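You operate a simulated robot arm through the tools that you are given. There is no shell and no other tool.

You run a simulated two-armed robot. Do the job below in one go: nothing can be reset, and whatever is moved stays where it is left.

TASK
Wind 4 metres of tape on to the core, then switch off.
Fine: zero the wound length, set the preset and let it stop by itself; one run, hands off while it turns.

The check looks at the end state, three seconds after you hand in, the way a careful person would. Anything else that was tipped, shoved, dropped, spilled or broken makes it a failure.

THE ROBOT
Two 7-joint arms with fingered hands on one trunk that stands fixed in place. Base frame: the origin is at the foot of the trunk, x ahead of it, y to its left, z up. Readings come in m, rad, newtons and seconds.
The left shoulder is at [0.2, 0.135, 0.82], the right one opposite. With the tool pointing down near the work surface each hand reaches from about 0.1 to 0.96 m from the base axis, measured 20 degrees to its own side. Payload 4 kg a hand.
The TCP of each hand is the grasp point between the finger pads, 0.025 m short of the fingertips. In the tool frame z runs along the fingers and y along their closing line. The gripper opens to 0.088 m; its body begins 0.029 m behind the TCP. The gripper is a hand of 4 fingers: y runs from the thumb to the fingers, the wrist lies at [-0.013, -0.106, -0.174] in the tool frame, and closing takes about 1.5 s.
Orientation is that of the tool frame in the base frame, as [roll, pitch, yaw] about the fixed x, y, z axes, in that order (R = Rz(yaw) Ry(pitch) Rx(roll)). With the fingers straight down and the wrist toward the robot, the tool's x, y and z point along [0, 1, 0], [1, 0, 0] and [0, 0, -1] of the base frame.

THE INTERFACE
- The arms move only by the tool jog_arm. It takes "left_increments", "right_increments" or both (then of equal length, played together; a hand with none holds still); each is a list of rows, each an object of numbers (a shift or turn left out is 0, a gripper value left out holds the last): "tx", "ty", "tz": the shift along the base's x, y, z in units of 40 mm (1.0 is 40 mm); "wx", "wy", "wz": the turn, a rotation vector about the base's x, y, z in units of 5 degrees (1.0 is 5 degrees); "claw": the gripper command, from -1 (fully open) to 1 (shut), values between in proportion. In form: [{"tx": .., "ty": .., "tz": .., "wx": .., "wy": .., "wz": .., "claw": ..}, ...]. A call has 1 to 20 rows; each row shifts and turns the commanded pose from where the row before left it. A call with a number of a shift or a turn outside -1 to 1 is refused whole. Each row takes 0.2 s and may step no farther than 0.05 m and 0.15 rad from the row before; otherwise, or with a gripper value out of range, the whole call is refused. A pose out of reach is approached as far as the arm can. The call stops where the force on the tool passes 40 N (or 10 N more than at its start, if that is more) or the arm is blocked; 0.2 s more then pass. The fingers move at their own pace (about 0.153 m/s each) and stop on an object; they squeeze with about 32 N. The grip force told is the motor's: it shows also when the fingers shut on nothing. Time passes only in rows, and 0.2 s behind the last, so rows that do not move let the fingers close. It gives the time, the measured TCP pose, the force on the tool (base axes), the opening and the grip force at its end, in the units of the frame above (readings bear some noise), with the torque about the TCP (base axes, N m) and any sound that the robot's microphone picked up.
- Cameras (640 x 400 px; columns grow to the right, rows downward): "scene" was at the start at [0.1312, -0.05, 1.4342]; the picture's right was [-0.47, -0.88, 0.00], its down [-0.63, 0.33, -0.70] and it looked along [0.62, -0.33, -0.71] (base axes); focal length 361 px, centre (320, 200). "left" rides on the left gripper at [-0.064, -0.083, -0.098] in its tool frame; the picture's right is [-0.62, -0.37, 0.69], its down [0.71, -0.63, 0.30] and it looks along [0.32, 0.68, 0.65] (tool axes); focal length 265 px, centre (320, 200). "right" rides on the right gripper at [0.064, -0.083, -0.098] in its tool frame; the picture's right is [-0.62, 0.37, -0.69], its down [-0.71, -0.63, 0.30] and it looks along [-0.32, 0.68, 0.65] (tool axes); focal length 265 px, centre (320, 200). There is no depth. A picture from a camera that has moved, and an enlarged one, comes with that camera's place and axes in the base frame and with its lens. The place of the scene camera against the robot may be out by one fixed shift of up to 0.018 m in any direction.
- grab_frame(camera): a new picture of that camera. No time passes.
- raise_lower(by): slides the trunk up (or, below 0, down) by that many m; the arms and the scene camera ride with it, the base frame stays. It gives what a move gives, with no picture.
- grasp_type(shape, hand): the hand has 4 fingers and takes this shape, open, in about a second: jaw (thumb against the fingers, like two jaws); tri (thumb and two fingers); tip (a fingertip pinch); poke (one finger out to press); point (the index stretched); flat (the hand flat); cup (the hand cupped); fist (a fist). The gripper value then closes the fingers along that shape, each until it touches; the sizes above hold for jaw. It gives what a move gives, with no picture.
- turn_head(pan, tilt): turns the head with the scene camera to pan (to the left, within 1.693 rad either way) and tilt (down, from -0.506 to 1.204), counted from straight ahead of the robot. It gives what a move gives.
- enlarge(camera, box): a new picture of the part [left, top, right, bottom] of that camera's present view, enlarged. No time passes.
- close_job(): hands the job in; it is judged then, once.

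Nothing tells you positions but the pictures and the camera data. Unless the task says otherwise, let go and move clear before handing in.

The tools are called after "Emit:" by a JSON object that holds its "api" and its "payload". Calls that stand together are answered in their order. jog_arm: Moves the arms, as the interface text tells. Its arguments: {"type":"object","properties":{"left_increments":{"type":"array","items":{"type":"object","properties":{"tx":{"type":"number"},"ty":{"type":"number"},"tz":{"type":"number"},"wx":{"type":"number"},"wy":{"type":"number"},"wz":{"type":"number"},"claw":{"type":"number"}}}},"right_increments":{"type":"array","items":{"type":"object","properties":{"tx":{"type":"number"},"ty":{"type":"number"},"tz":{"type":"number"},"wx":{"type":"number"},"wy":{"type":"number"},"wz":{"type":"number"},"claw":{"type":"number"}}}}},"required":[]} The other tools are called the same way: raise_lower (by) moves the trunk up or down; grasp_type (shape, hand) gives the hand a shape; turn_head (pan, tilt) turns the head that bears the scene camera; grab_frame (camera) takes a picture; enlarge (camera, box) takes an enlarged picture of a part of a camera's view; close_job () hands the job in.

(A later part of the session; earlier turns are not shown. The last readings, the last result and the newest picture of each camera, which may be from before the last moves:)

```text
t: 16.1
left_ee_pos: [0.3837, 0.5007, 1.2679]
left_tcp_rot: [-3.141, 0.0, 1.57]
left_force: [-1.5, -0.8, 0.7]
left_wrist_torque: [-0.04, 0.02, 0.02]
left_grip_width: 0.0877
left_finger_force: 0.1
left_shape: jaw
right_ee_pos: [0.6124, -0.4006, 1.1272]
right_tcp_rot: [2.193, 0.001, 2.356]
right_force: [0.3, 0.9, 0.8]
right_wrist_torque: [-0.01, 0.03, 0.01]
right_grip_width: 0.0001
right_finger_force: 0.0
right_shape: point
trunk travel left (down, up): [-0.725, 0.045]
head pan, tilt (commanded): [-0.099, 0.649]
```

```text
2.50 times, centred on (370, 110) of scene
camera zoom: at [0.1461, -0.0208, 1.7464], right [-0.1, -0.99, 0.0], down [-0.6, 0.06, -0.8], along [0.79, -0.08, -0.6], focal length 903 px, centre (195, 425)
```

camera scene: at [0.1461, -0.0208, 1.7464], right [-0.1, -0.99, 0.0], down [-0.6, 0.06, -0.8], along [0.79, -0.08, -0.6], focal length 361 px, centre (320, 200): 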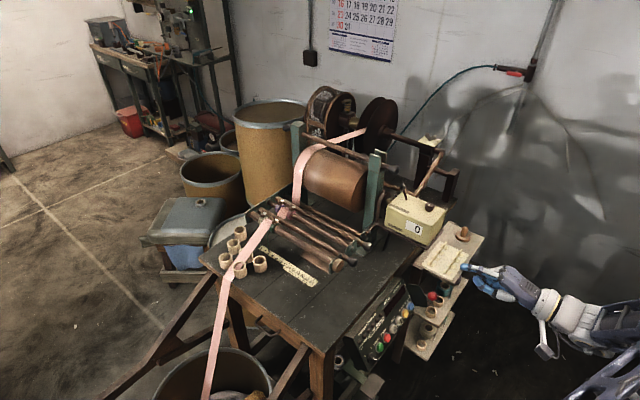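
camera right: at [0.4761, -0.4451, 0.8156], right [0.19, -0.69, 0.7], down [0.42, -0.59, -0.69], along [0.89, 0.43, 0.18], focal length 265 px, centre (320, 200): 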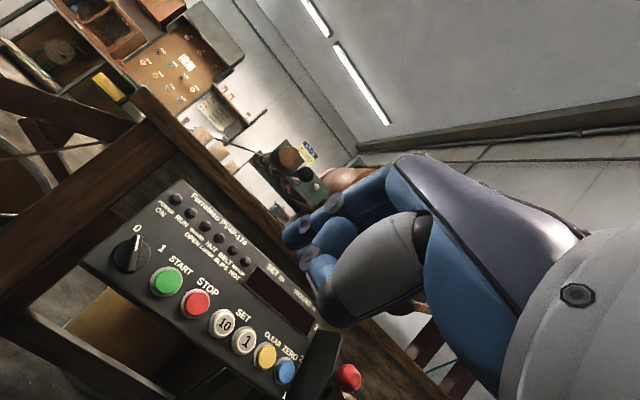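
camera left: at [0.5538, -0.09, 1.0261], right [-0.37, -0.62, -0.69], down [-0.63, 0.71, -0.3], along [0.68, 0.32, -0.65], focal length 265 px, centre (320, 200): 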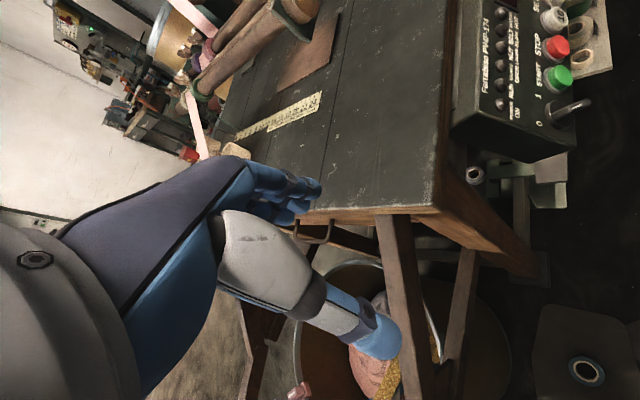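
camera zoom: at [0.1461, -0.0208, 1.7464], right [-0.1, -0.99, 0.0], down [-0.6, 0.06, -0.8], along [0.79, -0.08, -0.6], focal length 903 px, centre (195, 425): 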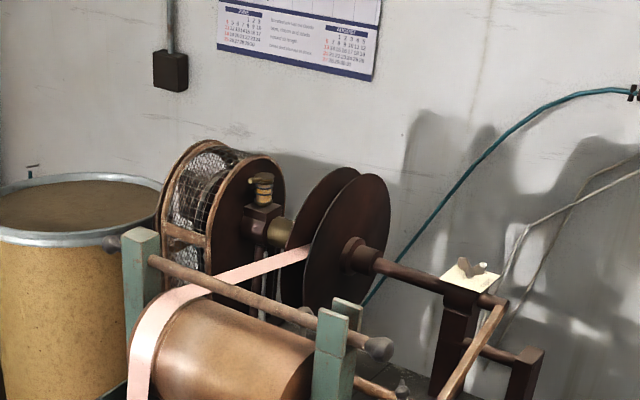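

Emit:
{"api": "enlarge", "payload": {"camera": "scene", "box": [300, 70, 400, 150]}}

Emit:
{"api": "enlarge", "payload": {"camera": "scene", "box": [400, 120, 470, 220]}}

Emit:
{"api": "enlarge", "payload": {"camera": "scene", "box": [415, 125, 455, 155]}}

Emit:
{"api": "enlarge", "payload": {"camera": "scene", "box": [240, 180, 330, 240]}}

```text
5.00 times, centred on (350, 110) of scene
camera zoom: at [0.1461, -0.0208, 1.7464], right [-0.1, -0.99, 0.0], down [-0.6, 0.06, -0.8], along [0.79, -0.08, -0.6], focal length 1807 px, centre (170, 650)
```

zoom: 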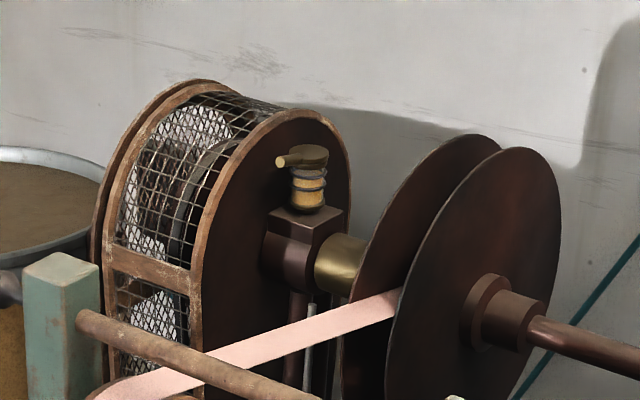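

```text
4.00 times, centred on (435, 170) of scene
camera zoom: at [0.1461, -0.0208, 1.7464], right [-0.1, -0.99, 0.0], down [-0.6, 0.06, -0.8], along [0.79, -0.08, -0.6], focal length 1446 px, centre (-140, 320)
```

zoom: 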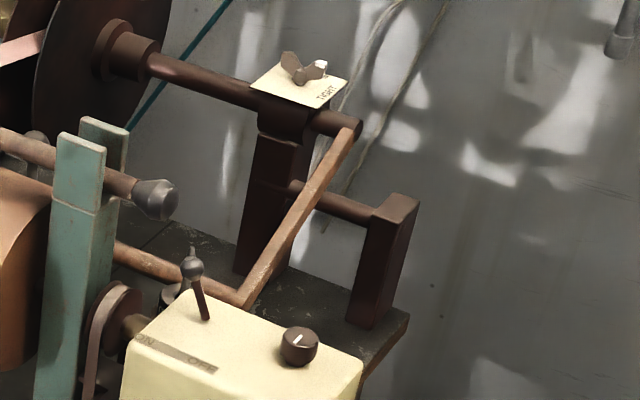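

```text
13.33 times, centred on (435, 140) of scene
camera zoom: at [0.1461, -0.0208, 1.7464], right [-0.1, -0.99, 0.0], down [-0.6, 0.06, -0.8], along [0.79, -0.08, -0.6], focal length 4818 px, centre (-1213, 1000)
```

zoom: 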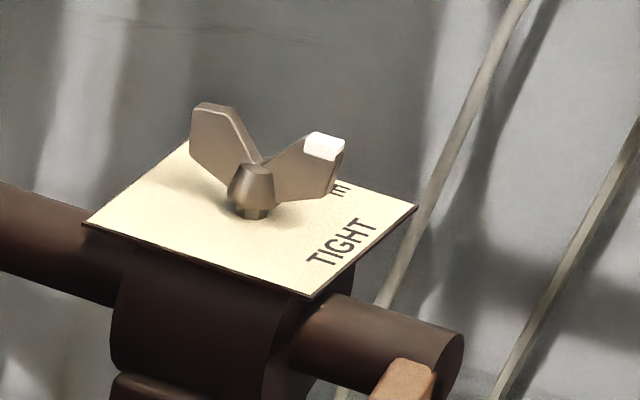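

```text
6.67 times, centred on (285, 210) of scene
camera zoom: at [0.1461, -0.0208, 1.7464], right [-0.1, -0.99, 0.0], down [-0.6, 0.06, -0.8], along [0.79, -0.08, -0.6], focal length 2409 px, centre (553, 133)
```

zoom: 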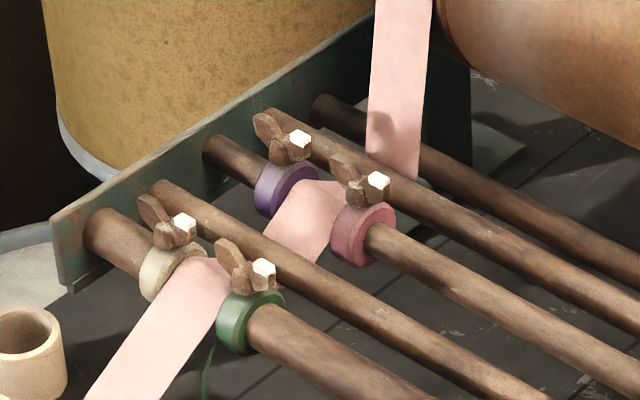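

The notice guard and nut lamps will show once powered. From above, the spindle wing nut's white wing points along the rod at TIGHT, and the collar nuts also lie along their rods. The "point" index tip sits about (0.0175, 0.053, 0.019) in the tool frame, so I'll lower the trunk again and tilt the hand so that finger faces the panel.

Emit:
{"api": "raise_lower", "payload": {"by": -0.3}}

Emit:
{"api": "jog_arm", "payload": {"right_increments": [{"wx": -0.7, "wy": 0.7}, {"wx": -0.7, "wy": 0.7}, {"wx": -0.7, "wy": 0.7}, {"wx": -0.7, "wy": 0.7}, {"wx": -0.7, "wy": 0.7}, {"wx": -0.7, "wy": 0.7}]}}

Emit:
{"api": "turn_head", "payload": {"pan": -0.42, "tilt": 0.8}}

Emit:
{"api": "enlarge", "payload": {"camera": "scene", "box": [240, 120, 440, 260]}}

Emit:
{"api": "grab_frame", "payload": {"camera": "right"}}

```text
t: 19.1
left_ee_pos: [0.3827, 0.5014, 0.9671]
left_tcp_rot: [-3.142, -0.001, 1.57]
left_force: [-0.1, 0.2, 0.6]
left_wrist_torque: [0.0, 0.0, 0.01]
left_grip_width: 0.0876
left_finger_force: 0.1
left_shape: jaw
right_ee_pos: [0.6123, -0.4006, 0.8271]
right_tcp_rot: [2.191, 0.0, 2.357]
right_force: [-0.1, 0.3, 0.0]
right_wrist_torque: [-0.02, -0.01, 0.01]
right_grip_width: 0.0
right_finger_force: 0.0
right_shape: point
trunk travel left (down, up): [-0.425, 0.345]
head pan, tilt (commanded): [-0.099, 0.649]
```

```text
t: 20.5
left_ee_pos: [0.3832, 0.5005, 0.9684]
left_tcp_rot: [3.14, 0.001, 1.571]
left_force: [-0.7, -0.4, 0.3]
left_wrist_torque: [0.05, -0.01, 0.0]
left_grip_width: 0.0877
left_finger_force: 0.0
left_shape: jaw
right_ee_pos: [0.6114, -0.4011, 0.827]
right_tcp_rot: [2.711, 0.0, 2.355]
right_force: [-0.5, 0.3, 0.4]
right_wrist_torque: [0.0, 0.01, 0.0]
right_grip_width: 0.0
right_finger_force: 0.1
right_shape: point
trunk travel left (down, up): [-0.425, 0.345]
head pan, tilt (commanded): [-0.099, 0.649]
```

```text
t: 21.3
left_ee_pos: [0.3827, 0.5014, 0.9687]
left_tcp_rot: [-3.141, 0.0, 1.571]
left_force: [-0.5, 0.2, -0.8]
left_wrist_torque: [-0.02, 0.0, -0.02]
left_grip_width: 0.0874
left_finger_force: 0.0
left_shape: jaw
right_ee_pos: [0.6126, -0.4017, 0.8277]
right_tcp_rot: [2.708, 0.0, 2.355]
right_force: [-0.1, -0.1, -0.1]
right_wrist_torque: [0.03, 0.01, -0.03]
right_grip_width: 0.0
right_finger_force: 0.1
right_shape: point
trunk travel left (down, up): [-0.425, 0.345]
head pan, tilt (commanded): [-0.421, 0.799]
```

```text
2.86 times, centred on (340, 190) of scene
camera zoom: at [0.1334, -0.045, 1.4339], right [-0.41, -0.91, 0.0], down [-0.65, 0.29, -0.7], along [0.64, -0.28, -0.72], focal length 1032 px, centre (263, 229)
```

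zoom: 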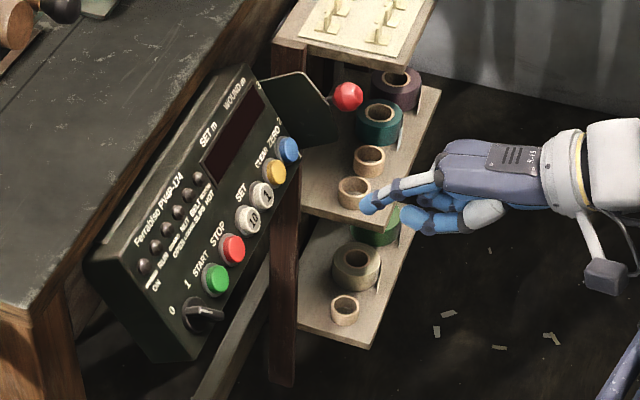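

```text
taken
camera right: at [0.4843, -0.4366, 0.8806], right [0.47, -0.41, 0.78], down [0.19, -0.82, -0.54], along [0.86, 0.4, -0.31], focal length 265 px, centre (320, 200)
```

right: 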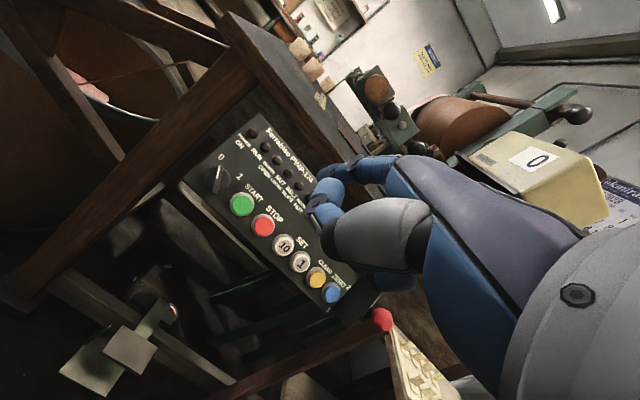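

The predicted fingertip position projects exactly onto what the scene camera shows, so the calibration is good. I'll move the fingertip to a standoff just left of the top of the power knob's bar.

Emit:
{"api": "jog_arm", "payload": {"right_increments": [{"tx": 0.115, "ty": 0.75, "tz": -0.61}, {"tx": 0.115, "ty": 0.75, "tz": -0.61}, {"tx": 0.115, "ty": 0.75, "tz": -0.61}, {"tx": 0.115, "ty": 0.75, "tz": -0.61}]}}

Emit:
{"api": "enlarge", "payload": {"camera": "scene", "box": [240, 160, 380, 260]}}

Emit:
{"api": "grab_frame", "payload": {"camera": "right"}}

```text
t: 22.3
left_ee_pos: [0.3822, 0.5014, 0.9693]
left_tcp_rot: [3.14, 0.0, 1.569]
left_force: [0.0, -0.6, -0.1]
left_wrist_torque: [0.0, -0.04, -0.02]
left_grip_width: 0.0876
left_finger_force: 0.1
left_shape: jaw
right_ee_pos: [0.6312, -0.2766, 0.7296]
right_tcp_rot: [2.71, 0.002, 2.355]
right_force: [-0.4, -0.1, 0.2]
right_wrist_torque: [-0.03, -0.01, -0.01]
right_grip_width: 0.0
right_finger_force: 0.0
right_shape: point
trunk travel left (down, up): [-0.425, 0.345]
head pan, tilt (commanded): [-0.421, 0.799]
```

```text
4.00 times, centred on (310, 210) of scene
camera zoom: at [0.1333, -0.045, 1.4339], right [-0.41, -0.91, 0.0], down [-0.65, 0.29, -0.7], along [0.64, -0.28, -0.72], focal length 1446 px, centre (360, 160)
```

zoom: 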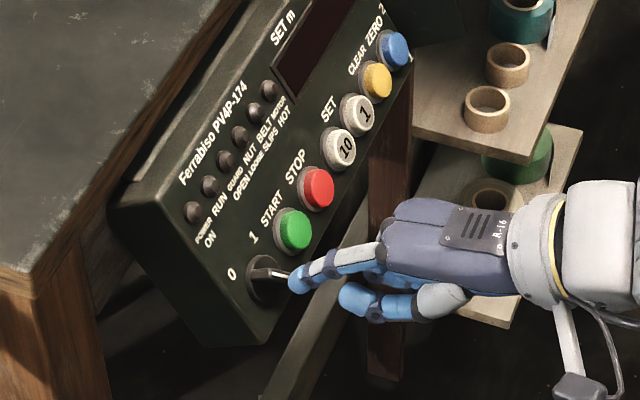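

```text
taken
camera right: at [0.5022, -0.3117, 0.783], right [0.47, -0.41, 0.78], down [0.19, -0.82, -0.54], along [0.86, 0.4, -0.31], focal length 265 px, centre (320, 200)
```

right: 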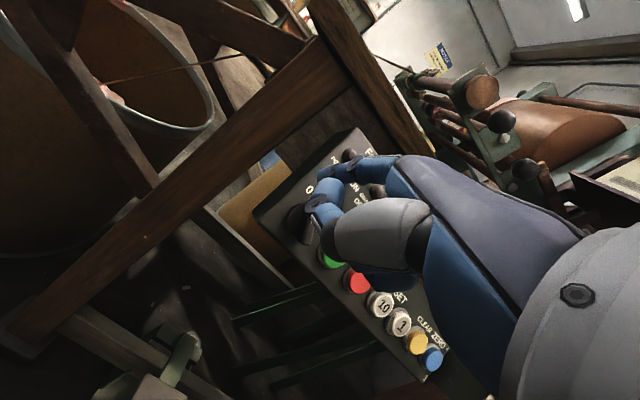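

The fingertip is just out in front of the knob. I'll shift it to the left side of the bar, then ease in along the panel normal so it sits beside the bar without touching the face.

Emit:
{"api": "jog_arm", "payload": {"right_increments": [{"tx": -0.245, "ty": -0.105, "tz": -0.365}, {"tx": 0.229, "ty": 0.229, "tz": -0.219}, {"tx": 0.229, "ty": 0.229, "tz": -0.219}, {"tx": 0.229, "ty": 0.229, "tz": -0.219}, {}]}}

Emit:
{"api": "enlarge", "payload": {"camera": "scene", "box": [260, 190, 340, 250]}}

Emit:
{"api": "enlarge", "payload": {"camera": "right", "box": [240, 120, 400, 240]}}

```text
t: 23.5
left_ee_pos: [0.3837, 0.5002, 0.9679]
left_tcp_rot: [3.14, 0.0, 1.57]
left_force: [-0.6, -0.1, 0.9]
left_wrist_torque: [0.04, 0.0, 0.02]
left_grip_width: 0.0875
left_finger_force: 0.0
left_shape: jaw
right_ee_pos: [0.649, -0.2558, 0.6889]
right_tcp_rot: [2.71, 0.001, 2.355]
right_force: [0.3, 0.5, 1.0]
right_wrist_torque: [-0.02, 0.01, -0.03]
right_grip_width: 0.0003
right_finger_force: 0.0
right_shape: point
trunk travel left (down, up): [-0.425, 0.345]
head pan, tilt (commanded): [-0.421, 0.799]
```

```text
6.67 times, centred on (300, 220) of scene
camera zoom: at [0.1333, -0.045, 1.4338], right [-0.41, -0.91, 0.0], down [-0.65, 0.29, -0.7], along [0.64, -0.28, -0.72], focal length 2409 px, centre (453, 67)
```

zoom: 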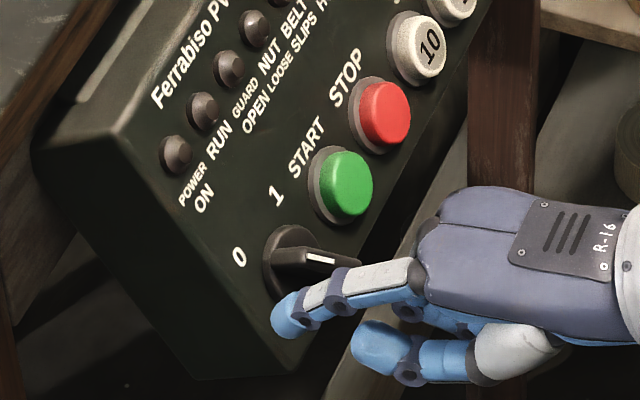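

```text
3.33 times, centred on (320, 180) of right
camera zoom: at [0.5207, -0.2921, 0.7427], right [0.47, -0.41, 0.78], down [0.19, -0.82, -0.54], along [0.86, 0.4, -0.31], focal length 885 px, centre (320, 267)
```

zoom: 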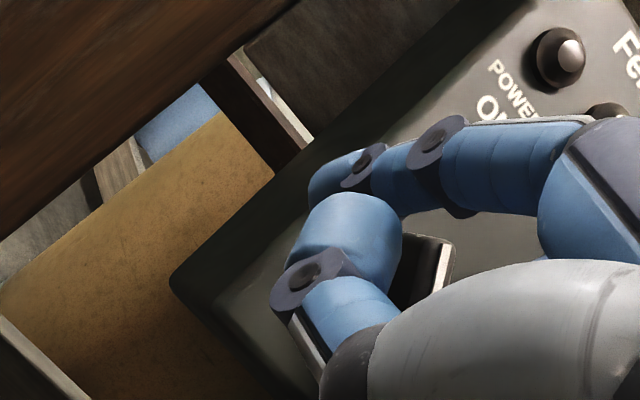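

The fingertip is left of the bar, just above the face. I'll sweep it on an arc to the right to turn the knob from 0 to 1.

Emit:
{"api": "jog_arm", "payload": {"right_increments": [{"tx": 0.141, "ty": -0.141}, {"tx": 0.139, "ty": -0.129, "tz": 0.01}, {"tx": 0.121, "ty": 0.033, "tz": 0.162}, {"tx": 0.128, "ty": -0.027, "tz": 0.106}, {"tx": 0.136, "ty": -0.069, "tz": 0.07}, {"tx": 0.13, "ty": -0.107, "tz": 0.025}, {"tx": 0.057, "ty": -0.063, "tz": -0.006}]}}

Emit:
{"api": "enlarge", "payload": {"camera": "scene", "box": [260, 170, 340, 230]}}

Emit:
{"api": "enlarge", "payload": {"camera": "right", "box": [240, 120, 400, 240]}}

```text
t: 25.1
left_ee_pos: [0.3826, 0.5004, 0.9681]
left_tcp_rot: [3.141, 0.0, 1.572]
left_force: [0.3, -0.7, -0.3]
left_wrist_torque: [0.0, 0.02, 0.03]
left_grip_width: 0.0877
left_finger_force: 0.1
left_shape: jaw
right_ee_pos: [0.6841, -0.2777, 0.7031]
right_tcp_rot: [2.707, -0.002, 2.358]
right_force: [-2.7, 1.3, 1.5]
right_wrist_torque: [0.04, -0.07, 0.18]
right_grip_width: 0.0
right_finger_force: 0.1
right_shape: point
trunk travel left (down, up): [-0.425, 0.345]
head pan, tilt (commanded): [-0.421, 0.799]
```

```text
6.67 times, centred on (300, 200) of scene
camera zoom: at [0.1332, -0.045, 1.4339], right [-0.41, -0.91, 0.0], down [-0.65, 0.29, -0.7], along [0.64, -0.28, -0.72], focal length 2409 px, centre (453, 200)
```

zoom: 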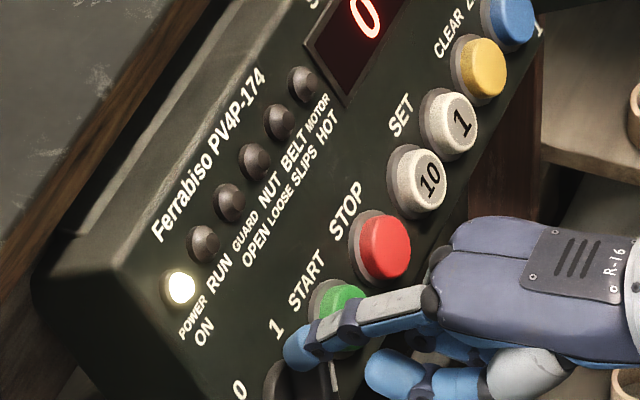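

```text
3.33 times, centred on (320, 180) of right
camera zoom: at [0.5554, -0.3128, 0.7562], right [0.47, -0.41, 0.78], down [0.19, -0.82, -0.54], along [0.86, 0.4, -0.31], focal length 885 px, centre (320, 267)
```

zoom: 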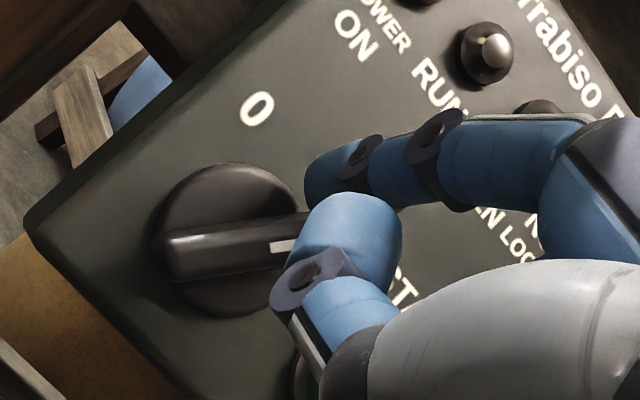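

Power is on: the POWER lamp is lit, no fault lamps show, and the display has come alive. I'll back the finger off along the normal and read the display.

Emit:
{"api": "jog_arm", "payload": {"right_increments": [{"tx": -0.1, "ty": 0.05}, {"tx": -0.4, "ty": -0.4, "tz": 0.38}, {"tx": -0.45, "ty": -0.45, "tz": 0.43}, {"tx": -0.45, "ty": -0.45, "tz": 0.43}]}}

Emit:
{"api": "enlarge", "payload": {"camera": "scene", "box": [260, 130, 360, 250]}}

Emit:
{"api": "grab_frame", "payload": {"camera": "right"}}

```text
t: 26.1
left_ee_pos: [0.3822, 0.5005, 0.9674]
left_tcp_rot: [3.142, 0.0, 1.572]
left_force: [0.1, 1.0, 0.6]
left_wrist_torque: [-0.03, -0.02, -0.01]
left_grip_width: 0.0877
left_finger_force: 0.0
left_shape: jaw
right_ee_pos: [0.6278, -0.3301, 0.7499]
right_tcp_rot: [2.708, -0.001, 2.357]
right_force: [0.0, -0.5, -0.2]
right_wrist_torque: [0.01, 0.0, 0.0]
right_grip_width: 0.0001
right_finger_force: 0.1
right_shape: point
trunk travel left (down, up): [-0.425, 0.345]
head pan, tilt (commanded): [-0.421, 0.799]
```

```text
3.33 times, centred on (310, 190) of scene
camera zoom: at [0.1335, -0.0449, 1.4338], right [-0.41, -0.91, 0.0], down [-0.65, 0.29, -0.7], along [0.64, -0.28, -0.72], focal length 1204 px, centre (353, 233)
```

zoom: 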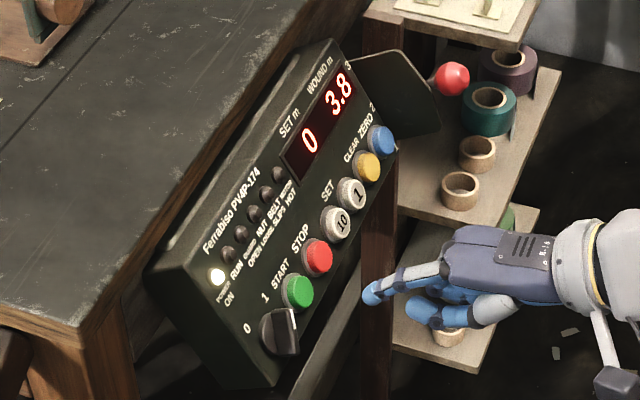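

```text
taken
camera right: at [0.4995, -0.3654, 0.8041], right [0.47, -0.41, 0.78], down [0.19, -0.82, -0.54], along [0.86, 0.4, -0.31], focal length 265 px, centre (320, 200)
```

right: 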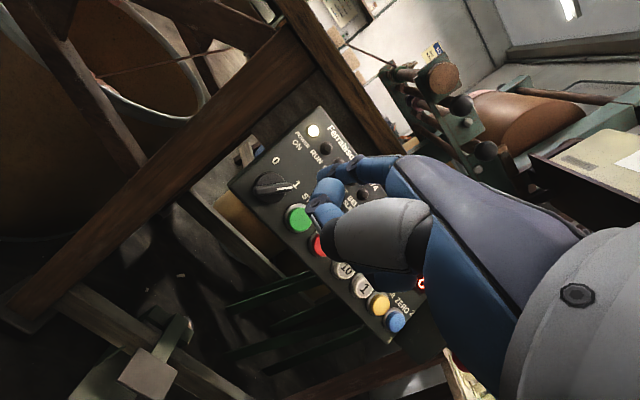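

The display reads SET 0, WOUND 3.8, so the wound length must be zeroed and the preset set to 4. The lever ball sits beside ZERO, so I'll roll the hand 90° into a handshake orientation. That puts the folded fingers below the index and keeps them off the lever.

Emit:
{"api": "jog_arm", "payload": {"right_increments": [{"tx": -0.4, "ty": -0.4, "tz": 0.4}, {"tx": -0.4, "ty": -0.4, "tz": 0.4}, {"wx": 0.585, "wy": 0.585, "wz": -0.56}, {"wx": 0.585, "wy": 0.585, "wz": -0.56}, {"wx": 0.585, "wy": 0.585, "wz": -0.56}, {"wx": 0.585, "wy": 0.585, "wz": -0.56}, {"wx": 0.585, "wy": 0.585, "wz": -0.56}, {"wx": 0.585, "wy": 0.585, "wz": -0.56}, {"wx": 0.585, "wy": 0.585, "wz": -0.56}, {"wx": 0.585, "wy": 0.585, "wz": -0.56}, {"wx": 0.585, "wy": 0.585, "wz": -0.56}, {"wx": 0.585, "wy": 0.585, "wz": -0.56}, {"wx": 0.585, "wy": 0.585, "wz": -0.56}, {"wx": 0.585, "wy": 0.585, "wz": -0.56}, {"wx": 0.585, "wy": 0.585, "wz": -0.56}, {"wx": 0.585, "wy": 0.585, "wz": -0.56}, {"wx": 0.585, "wy": 0.585, "wz": -0.56}, {"wx": 0.585, "wy": 0.585, "wz": -0.56}, {"wx": 0.585, "wy": 0.585, "wz": -0.56}, {"wx": 0.585, "wy": 0.585, "wz": -0.56}]}}

Emit:
{"api": "grab_frame", "payload": {"camera": "scene"}}

Emit:
{"api": "grab_frame", "payload": {"camera": "right"}}

Emit:
{"api": "enlarge", "payload": {"camera": "scene", "box": [250, 120, 410, 240]}}

```text
t: 30.3
left_ee_pos: [0.3823, 0.5004, 0.9678]
left_tcp_rot: [3.141, -0.001, 1.571]
left_force: [0.0, 0.5, -0.6]
left_wrist_torque: [-0.03, 0.02, 0.03]
left_grip_width: 0.0876
left_finger_force: 0.0
left_shape: jaw
right_ee_pos: [0.595, -0.3598, 0.7843]
right_tcp_rot: [-2.603, -0.975, 0.791]
right_force: [0.6, -0.1, 0.2]
right_wrist_torque: [0.0, 0.0, 0.01]
right_grip_width: 0.0
right_finger_force: 0.1
right_shape: point
trunk travel left (down, up): [-0.425, 0.345]
head pan, tilt (commanded): [-0.421, 0.799]
```

```text
taken
camera scene: at [0.1333, -0.045, 1.4338], right [-0.41, -0.91, 0.0], down [-0.65, 0.29, -0.7], along [0.64, -0.28, -0.72], focal length 361 px, centre (320, 200)
```

scene: 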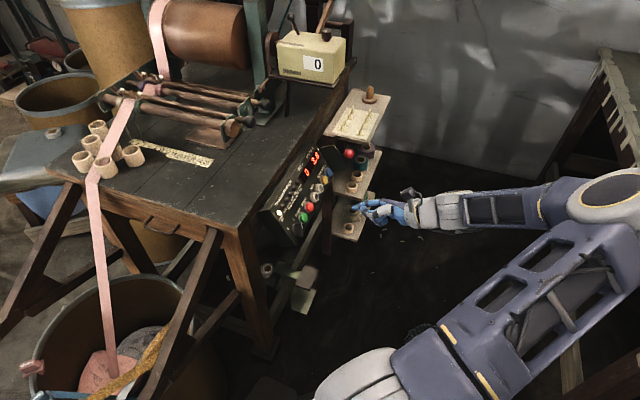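

```text
taken
camera right: at [0.532, -0.3928, 0.908], right [0.0, -0.96, -0.29], down [-0.81, 0.17, -0.56], along [0.58, 0.23, -0.78], focal length 265 px, centre (320, 200)
```

right: 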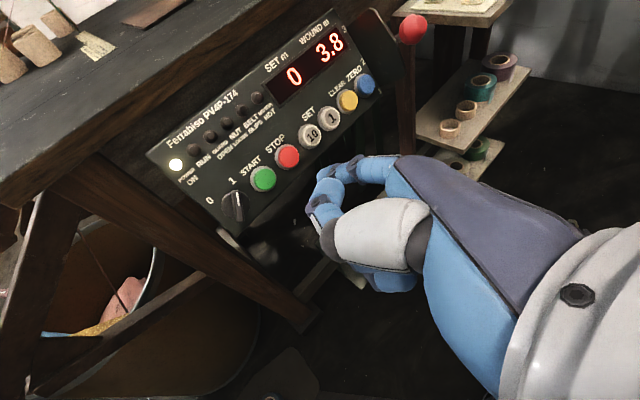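

```text
3.33 times, centred on (330, 180) of scene
camera zoom: at [0.1333, -0.045, 1.4338], right [-0.41, -0.91, 0.0], down [-0.65, 0.29, -0.7], along [0.64, -0.28, -0.72], focal length 1204 px, centre (287, 267)
```

zoom: 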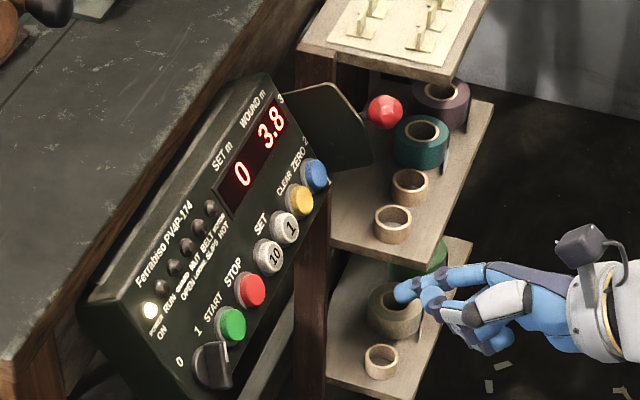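

The rolled hand works, and the right wrist camera now sees the whole panel and display. I'll tilt the hand 15° to gain clearance from the lever, then bring the finger to a 10 cm standoff over ZERO.

Emit:
{"api": "jog_arm", "payload": {"right_increments": [{"wx": -0.396, "wy": -0.396, "wz": -0.828}, {"wx": -0.396, "wy": -0.396, "wz": -0.828}, {"wx": -0.396, "wy": -0.396, "wz": -0.828}, {"tx": 0.82, "ty": -0.432, "tz": -0.187}, {"tx": 0.82, "ty": -0.432, "tz": -0.187}, {"tx": 0.82, "ty": -0.432, "tz": -0.187}, {"tx": 0.82, "ty": -0.432, "tz": -0.187}, {"tx": 0.82, "ty": -0.432, "tz": -0.187}]}}

Emit:
{"api": "enlarge", "payload": {"camera": "scene", "box": [270, 110, 410, 220]}}

Emit:
{"api": "grab_frame", "payload": {"camera": "right"}}

```text
t: 32.1
left_ee_pos: [0.3819, 0.5007, 0.9678]
left_tcp_rot: [3.141, 0.001, 1.571]
left_force: [0.5, 0.0, 0.6]
left_wrist_torque: [0.0, -0.05, 0.03]
left_grip_width: 0.0877
left_finger_force: 0.1
left_shape: jaw
right_ee_pos: [0.7592, -0.4496, 0.7487]
right_tcp_rot: [-2.865, -0.975, 0.793]
right_force: [0.4, -0.1, -0.3]
right_wrist_torque: [-0.03, 0.0, 0.0]
right_grip_width: 0.0
right_finger_force: 0.1
right_shape: point
trunk travel left (down, up): [-0.425, 0.345]
head pan, tilt (commanded): [-0.421, 0.799]
```

```text
3.64 times, centred on (340, 165) of scene
camera zoom: at [0.1331, -0.0451, 1.4339], right [-0.41, -0.91, 0.0], down [-0.65, 0.29, -0.7], along [0.64, -0.28, -0.72], focal length 1314 px, centre (247, 327)
```

zoom: 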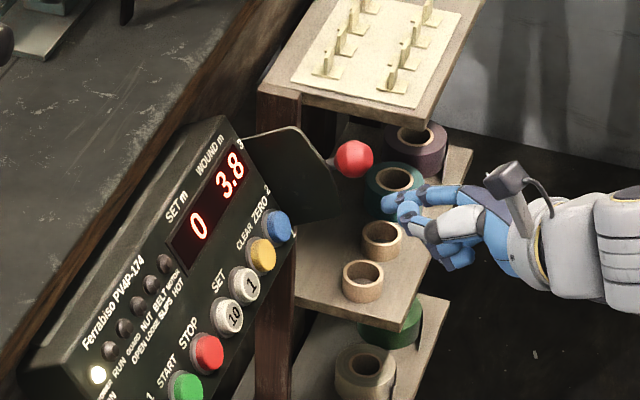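

```text
taken
camera right: at [0.678, -0.4537, 0.8677], right [-0.19, -0.96, -0.2], down [-0.7, 0.27, -0.66], along [0.69, 0.01, -0.73], focal length 265 px, centre (320, 200)
```

right: 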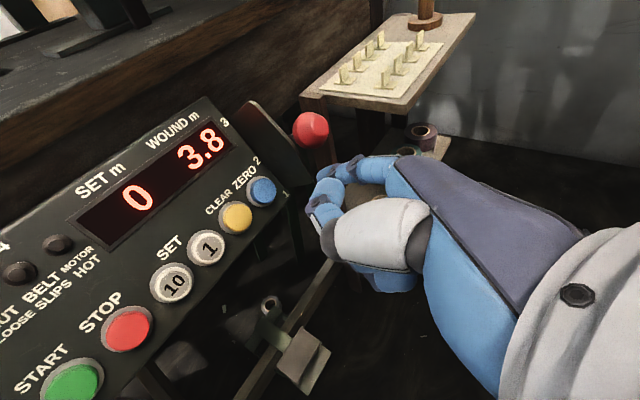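

ZERO is at about (0.879, -0.396, 0.690) and the finger is lined up about 10 cm off it, clear of the lever. I'll close in to roughly 25 mm and check.

Emit:
{"api": "jog_arm", "payload": {"right_increments": [{"tx": 0.5, "ty": 0.48, "tz": -0.43}, {"tx": 0.5, "ty": 0.48, "tz": -0.43}, {"tx": 0.2, "ty": 0.19, "tz": -0.18}]}}

Emit:
{"api": "enlarge", "payload": {"camera": "scene", "box": [290, 120, 390, 200]}}

Emit:
{"api": "grab_frame", "payload": {"camera": "right"}}

```text
t: 32.9
left_ee_pos: [0.3826, 0.5009, 0.9669]
left_tcp_rot: [-3.141, 0.0, 1.572]
left_force: [0.2, -0.1, -0.9]
left_wrist_torque: [-0.02, 0.04, -0.03]
left_grip_width: 0.0877
left_finger_force: 0.0
left_shape: jaw
right_ee_pos: [0.8062, -0.4021, 0.7048]
right_tcp_rot: [-2.869, -0.973, 0.795]
right_force: [0.1, -0.1, 0.7]
right_wrist_torque: [-0.01, 0.0, 0.0]
right_grip_width: 0.0
right_finger_force: 0.1
right_shape: point
trunk travel left (down, up): [-0.425, 0.345]
head pan, tilt (commanded): [-0.421, 0.799]
```

```text
5.00 times, centred on (340, 160) of scene
camera zoom: at [0.1333, -0.0451, 1.4339], right [-0.41, -0.91, 0.0], down [-0.65, 0.29, -0.7], along [0.64, -0.28, -0.72], focal length 1807 px, centre (220, 400)
```

zoom: 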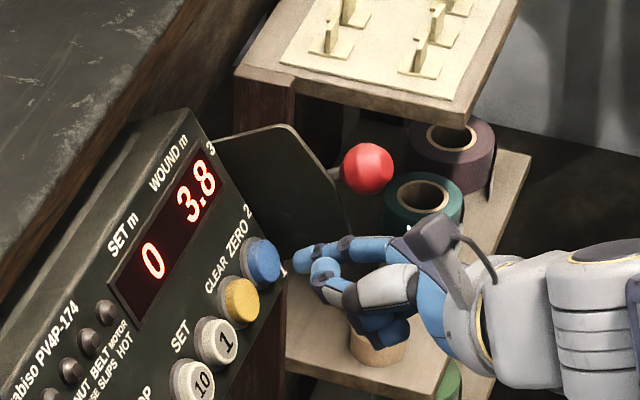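

```text
taken
camera right: at [0.7249, -0.4064, 0.8239], right [-0.19, -0.96, -0.19], down [-0.7, 0.27, -0.66], along [0.69, 0.01, -0.73], focal length 265 px, centre (320, 200)
```

right: 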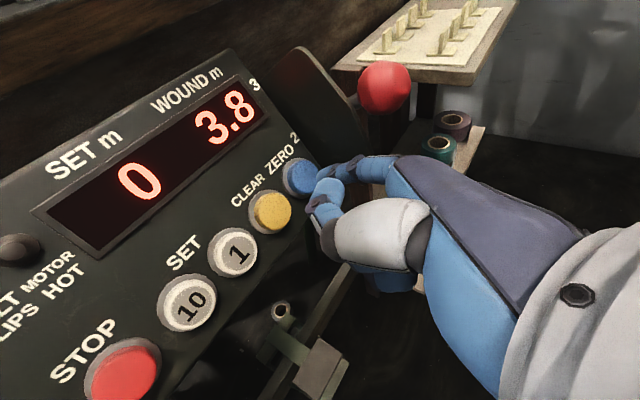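

The finger is about 25 mm in front of the blue ZERO button, well clear of the lever. I'll advance toward contact in small steps.

Emit:
{"api": "jog_arm", "payload": {"right_increments": [{"tx": 0.12, "ty": 0.12, "tz": -0.115}, {"tx": 0.12, "ty": 0.12, "tz": -0.115}, {"tx": 0.045, "ty": 0.045, "tz": -0.042}, {"tx": 0.045, "ty": 0.045, "tz": -0.042}]}}

Emit:
{"api": "enlarge", "payload": {"camera": "scene", "box": [290, 120, 390, 200]}}

Emit:
{"api": "enlarge", "payload": {"camera": "right", "box": [200, 60, 440, 240]}}

```text
t: 33.9
left_ee_pos: [0.3818, 0.5002, 0.9679]
left_tcp_rot: [-3.141, 0.0, 1.571]
left_force: [-0.1, -0.2, 0.5]
left_wrist_torque: [0.04, -0.02, 0.03]
left_grip_width: 0.0877
left_finger_force: 0.0
left_shape: jaw
right_ee_pos: [0.8217, -0.3895, 0.6933]
right_tcp_rot: [-2.864, -0.974, 0.79]
right_force: [-3.0, -1.5, 1.6]
right_wrist_torque: [-0.02, -0.08, -0.1]
right_grip_width: 0.0807
right_finger_force: 0.1
right_shape: point
trunk travel left (down, up): [-0.425, 0.345]
head pan, tilt (commanded): [-0.421, 0.799]
heard: click
```

```text
5.00 times, centred on (340, 160) of scene
camera zoom: at [0.1332, -0.0451, 1.4339], right [-0.41, -0.91, 0.0], down [-0.65, 0.29, -0.7], along [0.64, -0.28, -0.72], focal length 1807 px, centre (220, 400)
```

zoom: 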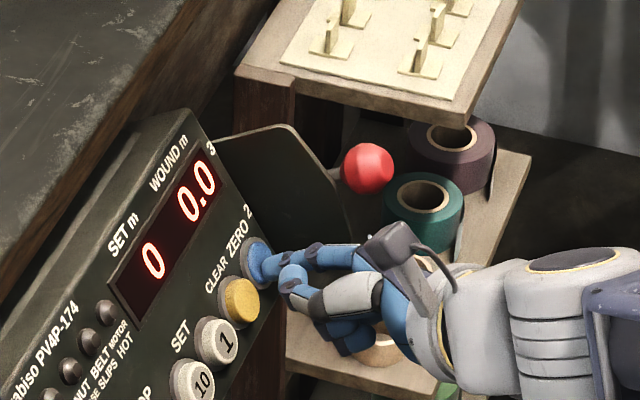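

```text
2.22 times, centred on (320, 150) of right
camera zoom: at [0.7398, -0.3928, 0.811], right [-0.19, -0.96, -0.19], down [-0.7, 0.27, -0.66], along [0.69, 0.01, -0.73], focal length 590 px, centre (320, 311)
```

zoom: 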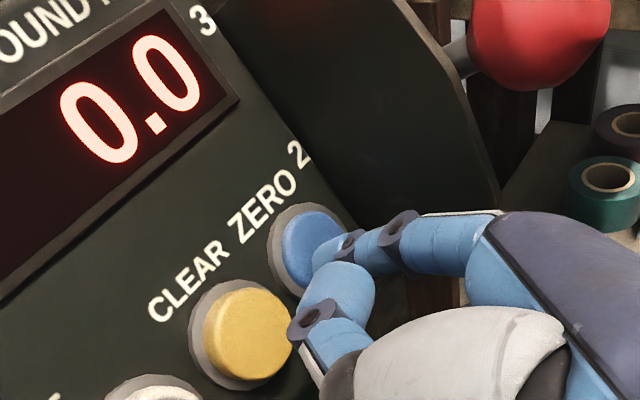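

ZERO clicked and WOUND now reads 0.0. I'll retract, shift 74 mm left along the row to the SET "1" button, and press it once.

Emit:
{"api": "jog_arm", "payload": {"right_increments": [{"tx": -0.365, "ty": -0.365, "tz": 0.35}, {"tx": -0.656, "ty": 0.65}, {"tx": -0.656, "ty": 0.65}, {}]}}

Emit:
{"api": "enlarge", "payload": {"camera": "scene", "box": [280, 130, 380, 210]}}

Emit:
{"api": "enlarge", "payload": {"camera": "right", "box": [200, 60, 440, 240]}}

```text
t: 34.9
left_ee_pos: [0.3826, 0.5006, 0.9671]
left_tcp_rot: [3.141, -0.001, 1.569]
left_force: [0.4, 0.0, -0.7]
left_wrist_torque: [0.0, 0.01, 0.03]
left_grip_width: 0.0877
left_finger_force: 0.0
left_shape: jaw
right_ee_pos: [0.7534, -0.3473, 0.7088]
right_tcp_rot: [-2.866, -0.974, 0.794]
right_force: [-0.8, 0.4, -0.3]
right_wrist_torque: [0.0, -0.01, -0.01]
right_grip_width: 0.0
right_finger_force: 0.1
right_shape: point
trunk travel left (down, up): [-0.425, 0.345]
head pan, tilt (commanded): [-0.421, 0.799]
```

```text
5.00 times, centred on (330, 170) of scene
camera zoom: at [0.1334, -0.045, 1.4338], right [-0.41, -0.91, 0.0], down [-0.65, 0.29, -0.7], along [0.64, -0.28, -0.72], focal length 1807 px, centre (270, 350)
```

zoom: 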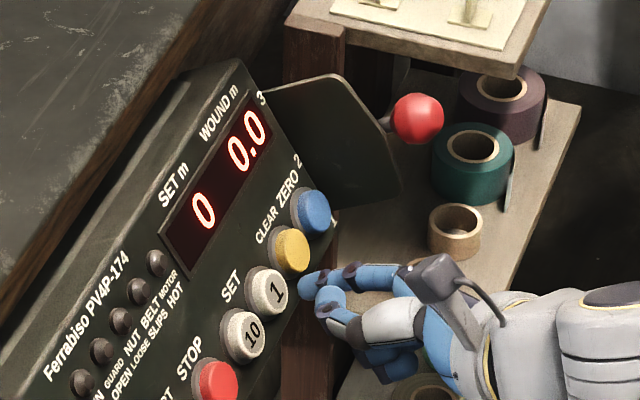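

```text
2.22 times, centred on (320, 150) of right
camera zoom: at [0.6733, -0.3524, 0.8267], right [-0.19, -0.96, -0.19], down [-0.7, 0.27, -0.66], along [0.69, 0.01, -0.73], focal length 590 px, centre (320, 311)
```

zoom: 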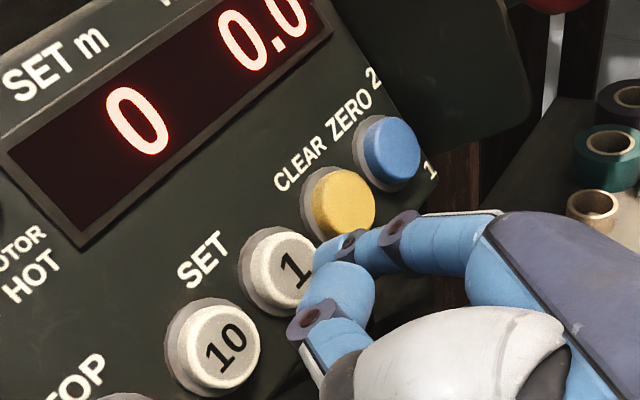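

The fingertip is right in front of the "1" button. I'll press once and release.

Emit:
{"api": "jog_arm", "payload": {"right_increments": [{"tx": 0.233, "ty": 0.233, "tz": -0.224}, {"tx": 0.066, "ty": 0.066, "tz": -0.063}, {"tx": 0.066, "ty": 0.066, "tz": -0.063}, {}, {"tx": -0.132, "ty": -0.132, "tz": 0.126}]}}

Emit:
{"api": "enlarge", "payload": {"camera": "scene", "box": [280, 130, 380, 210]}}

```text
t: 36.1
left_ee_pos: [0.3827, 0.5004, 0.9678]
left_tcp_rot: [-3.141, 0.0, 1.571]
left_force: [0.0, -0.4, 0.5]
left_wrist_torque: [-0.01, 0.0, 0.0]
left_grip_width: 0.0874
left_finger_force: 0.1
left_shape: jaw
right_ee_pos: [0.7628, -0.3397, 0.6988]
right_tcp_rot: [-2.867, -0.973, 0.794]
right_force: [0.0, -0.5, 0.7]
right_wrist_torque: [0.01, -0.01, 0.01]
right_grip_width: 0.0805
right_finger_force: 0.0
right_shape: point
trunk travel left (down, up): [-0.425, 0.345]
head pan, tilt (commanded): [-0.421, 0.799]
heard: click
```

```text
5.00 times, centred on (330, 170) of scene
camera zoom: at [0.1334, -0.045, 1.4338], right [-0.41, -0.91, 0.0], down [-0.65, 0.29, -0.7], along [0.64, -0.28, -0.72], focal length 1807 px, centre (270, 350)
```

zoom: 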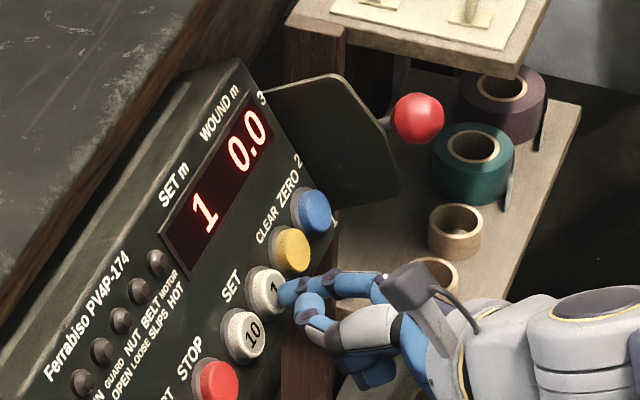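

One press gave SET 1. I'll press three more times with a clear release between each, checking as I go.

Emit:
{"api": "jog_arm", "payload": {"right_increments": [{"tx": -0.073, "ty": -0.073, "tz": 0.07}, {}, {"tx": 0.105, "ty": 0.105, "tz": -0.1}, {"tx": 0.1, "ty": 0.1, "tz": -0.096}, {}, {"tx": -0.205, "ty": -0.205, "tz": 0.196}, {}]}}

Emit:
{"api": "enlarge", "payload": {"camera": "scene", "box": [280, 130, 380, 210]}}

```text
t: 37.7
left_ee_pos: [0.3821, 0.5007, 0.9684]
left_tcp_rot: [-3.141, 0.0, 1.571]
left_force: [0.0, 1.0, -0.3]
left_wrist_torque: [0.02, 0.0, 0.02]
left_grip_width: 0.0876
left_finger_force: 0.1
left_shape: jaw
right_ee_pos: [0.7605, -0.3437, 0.7014]
right_tcp_rot: [-2.866, -0.974, 0.794]
right_force: [0.5, -0.2, -0.6]
right_wrist_torque: [0.01, 0.02, -0.01]
right_grip_width: 0.0804
right_finger_force: 0.2
right_shape: point
trunk travel left (down, up): [-0.425, 0.345]
head pan, tilt (commanded): [-0.421, 0.799]
heard: click
```

```text
5.00 times, centred on (330, 170) of scene
camera zoom: at [0.1334, -0.045, 1.4338], right [-0.41, -0.91, 0.0], down [-0.65, 0.29, -0.7], along [0.64, -0.28, -0.72], focal length 1807 px, centre (270, 350)
```

zoom: 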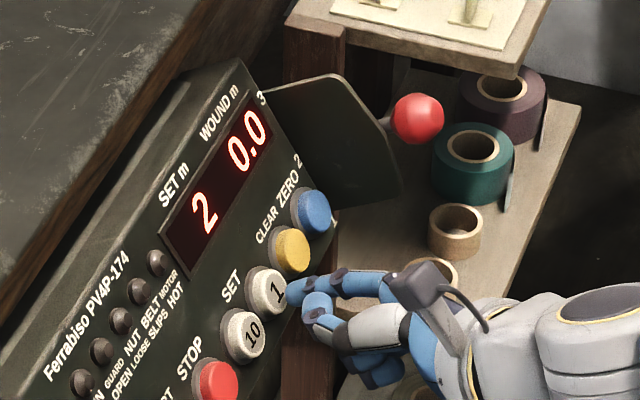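

SET reads 2. I'll press once more in the same way.

Emit:
{"api": "jog_arm", "payload": {"right_increments": [{"tx": 0.105, "ty": 0.105, "tz": -0.1}, {"tx": 0.1, "ty": 0.1, "tz": -0.096}, {}, {"tx": -0.205, "ty": -0.205, "tz": 0.196}, {}]}}

Emit:
{"api": "enlarge", "payload": {"camera": "scene", "box": [280, 130, 380, 210]}}

```text
t: 38.9
left_ee_pos: [0.3826, 0.5007, 0.9675]
left_tcp_rot: [-3.141, 0.001, 1.57]
left_force: [-0.4, 0.2, -0.4]
left_wrist_torque: [-0.01, 0.0, -0.02]
left_grip_width: 0.0876
left_finger_force: 0.2
left_shape: jaw
right_ee_pos: [0.7588, -0.3424, 0.7004]
right_tcp_rot: [-2.863, -0.974, 0.791]
right_force: [-0.5, 0.3, -0.1]
right_wrist_torque: [0.02, 0.02, 0.02]
right_grip_width: 0.0805
right_finger_force: 0.0
right_shape: point
trunk travel left (down, up): [-0.425, 0.345]
head pan, tilt (commanded): [-0.421, 0.799]
heard: click
```

```text
5.00 times, centred on (330, 170) of scene
camera zoom: at [0.1334, -0.045, 1.4338], right [-0.41, -0.91, 0.0], down [-0.65, 0.29, -0.7], along [0.64, -0.28, -0.72], focal length 1807 px, centre (270, 350)
```

zoom: 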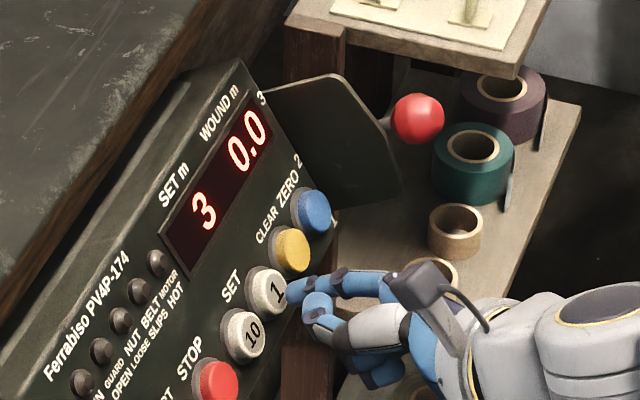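

SET reads 3. One more press should make it 4, and then I'll back the finger well off.

Emit:
{"api": "jog_arm", "payload": {"right_increments": [{"tx": 0.105, "ty": 0.105, "tz": -0.1}, {"tx": 0.1, "ty": 0.1, "tz": -0.096}, {}, {"tx": -0.3, "ty": -0.3, "tz": 0.29}, {"tx": -0.2, "ty": -0.2, "tz": 0.19}]}}

Emit:
{"api": "enlarge", "payload": {"camera": "scene", "box": [260, 130, 380, 230]}}

Emit:
{"api": "grab_frame", "payload": {"camera": "right"}}

```text
t: 40.1
left_ee_pos: [0.3828, 0.501, 0.9672]
left_tcp_rot: [-3.141, 0.0, 1.57]
left_force: [0.0, 0.1, -0.5]
left_wrist_torque: [0.03, 0.01, 0.01]
left_grip_width: 0.0878
left_finger_force: 0.1
left_shape: jaw
right_ee_pos: [0.7483, -0.3564, 0.7133]
right_tcp_rot: [-2.869, -0.973, 0.796]
right_force: [0.6, -0.2, 0.4]
right_wrist_torque: [-0.02, -0.02, 0.0]
right_grip_width: 0.0
right_finger_force: 0.0
right_shape: point
trunk travel left (down, up): [-0.425, 0.345]
head pan, tilt (commanded): [-0.421, 0.799]
heard: click
```

```text
4.00 times, centred on (320, 180) of scene
camera zoom: at [0.1334, -0.045, 1.4338], right [-0.41, -0.91, 0.0], down [-0.65, 0.29, -0.7], along [0.64, -0.28, -0.72], focal length 1446 px, centre (320, 280)
```

zoom: 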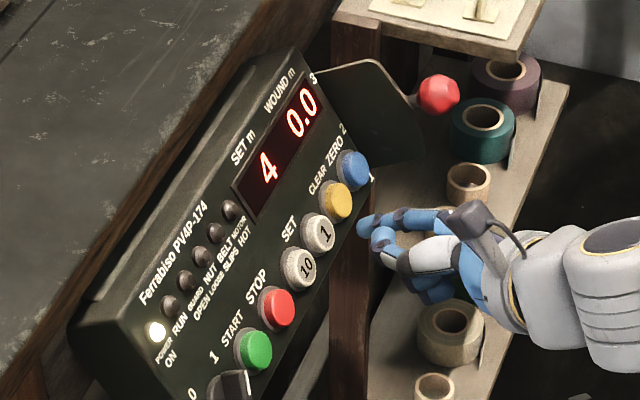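

```text
taken
camera right: at [0.6666, -0.3603, 0.8316], right [-0.19, -0.96, -0.2], down [-0.7, 0.27, -0.66], along [0.69, 0.01, -0.73], focal length 265 px, centre (320, 200)
```

right: 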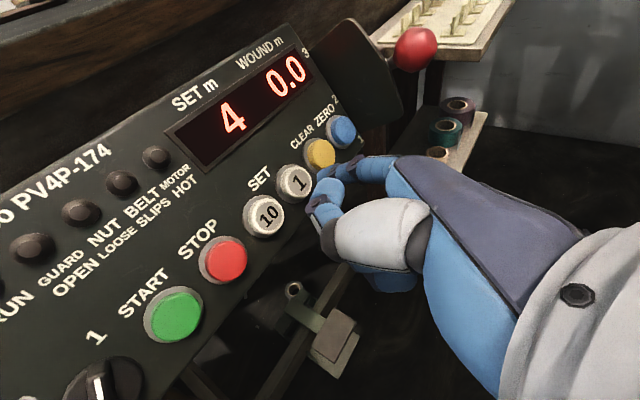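

SET 4, WOUND 0.0, POWER on, and no fault lamps. I'll shift over to START and level the hand out so the thumb stays clear of the knob bar.

Emit:
{"api": "jog_arm", "payload": {"right_increments": [{"tx": -0.5075, "ty": 0.4075, "tz": 0.0475, "wx": 0.396, "wy": 0.396, "wz": 0.828}, {"tx": -0.5075, "ty": 0.4075, "tz": 0.0475, "wx": 0.396, "wy": 0.396, "wz": 0.828}, {"tx": -0.5075, "ty": 0.4075, "tz": 0.0475, "wx": 0.396, "wy": 0.396, "wz": 0.828}, {"tx": -0.5075, "ty": 0.4075, "tz": 0.0475, "wx": 0.396, "wy": 0.396, "wz": 0.828}, {}]}}

Emit:
{"api": "enlarge", "payload": {"camera": "scene", "box": [260, 160, 360, 240]}}

Emit:
{"api": "grab_frame", "payload": {"camera": "right"}}

```text
t: 41.3
left_ee_pos: [0.3837, 0.5014, 0.9681]
left_tcp_rot: [3.141, 0.0, 1.569]
left_force: [-0.3, -0.8, 0.8]
left_wrist_torque: [-0.04, -0.01, 0.01]
left_grip_width: 0.0877
left_finger_force: 0.0
left_shape: jaw
right_ee_pos: [0.6641, -0.2891, 0.7194]
right_tcp_rot: [-2.514, -0.974, 0.794]
right_force: [0.3, 0.7, 0.3]
right_wrist_torque: [-0.01, 0.01, 0.0]
right_grip_width: 0.0
right_finger_force: 0.1
right_shape: point
trunk travel left (down, up): [-0.425, 0.345]
head pan, tilt (commanded): [-0.421, 0.799]
```

```text
5.00 times, centred on (310, 200) of scene
camera zoom: at [0.1333, -0.045, 1.4338], right [-0.41, -0.91, 0.0], down [-0.65, 0.29, -0.7], along [0.64, -0.28, -0.72], focal length 1807 px, centre (370, 200)
```

zoom: 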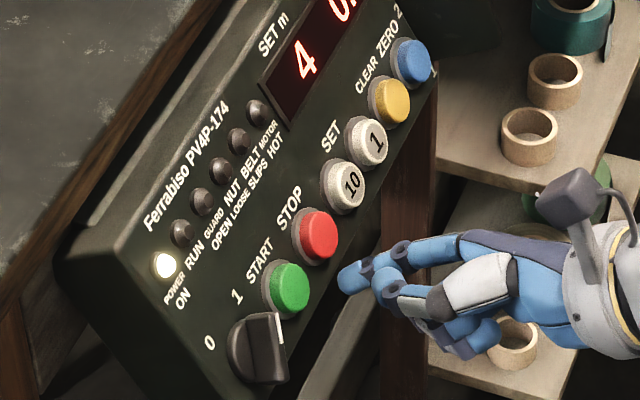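

```text
taken
camera right: at [0.6085, -0.331, 0.8444], right [0.06, -0.95, -0.32], down [-0.84, 0.13, -0.52], along [0.53, 0.3, -0.79], focal length 265 px, centre (320, 200)
```

right: 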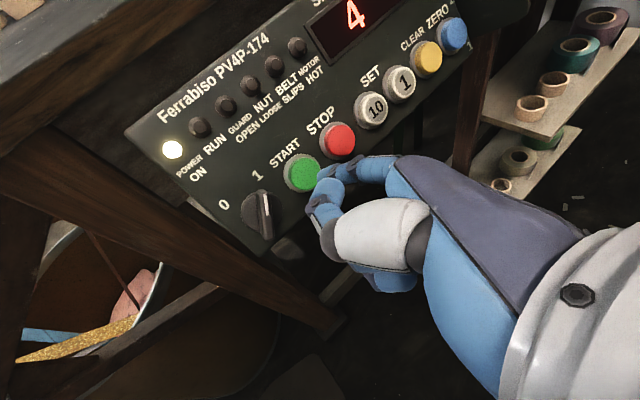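

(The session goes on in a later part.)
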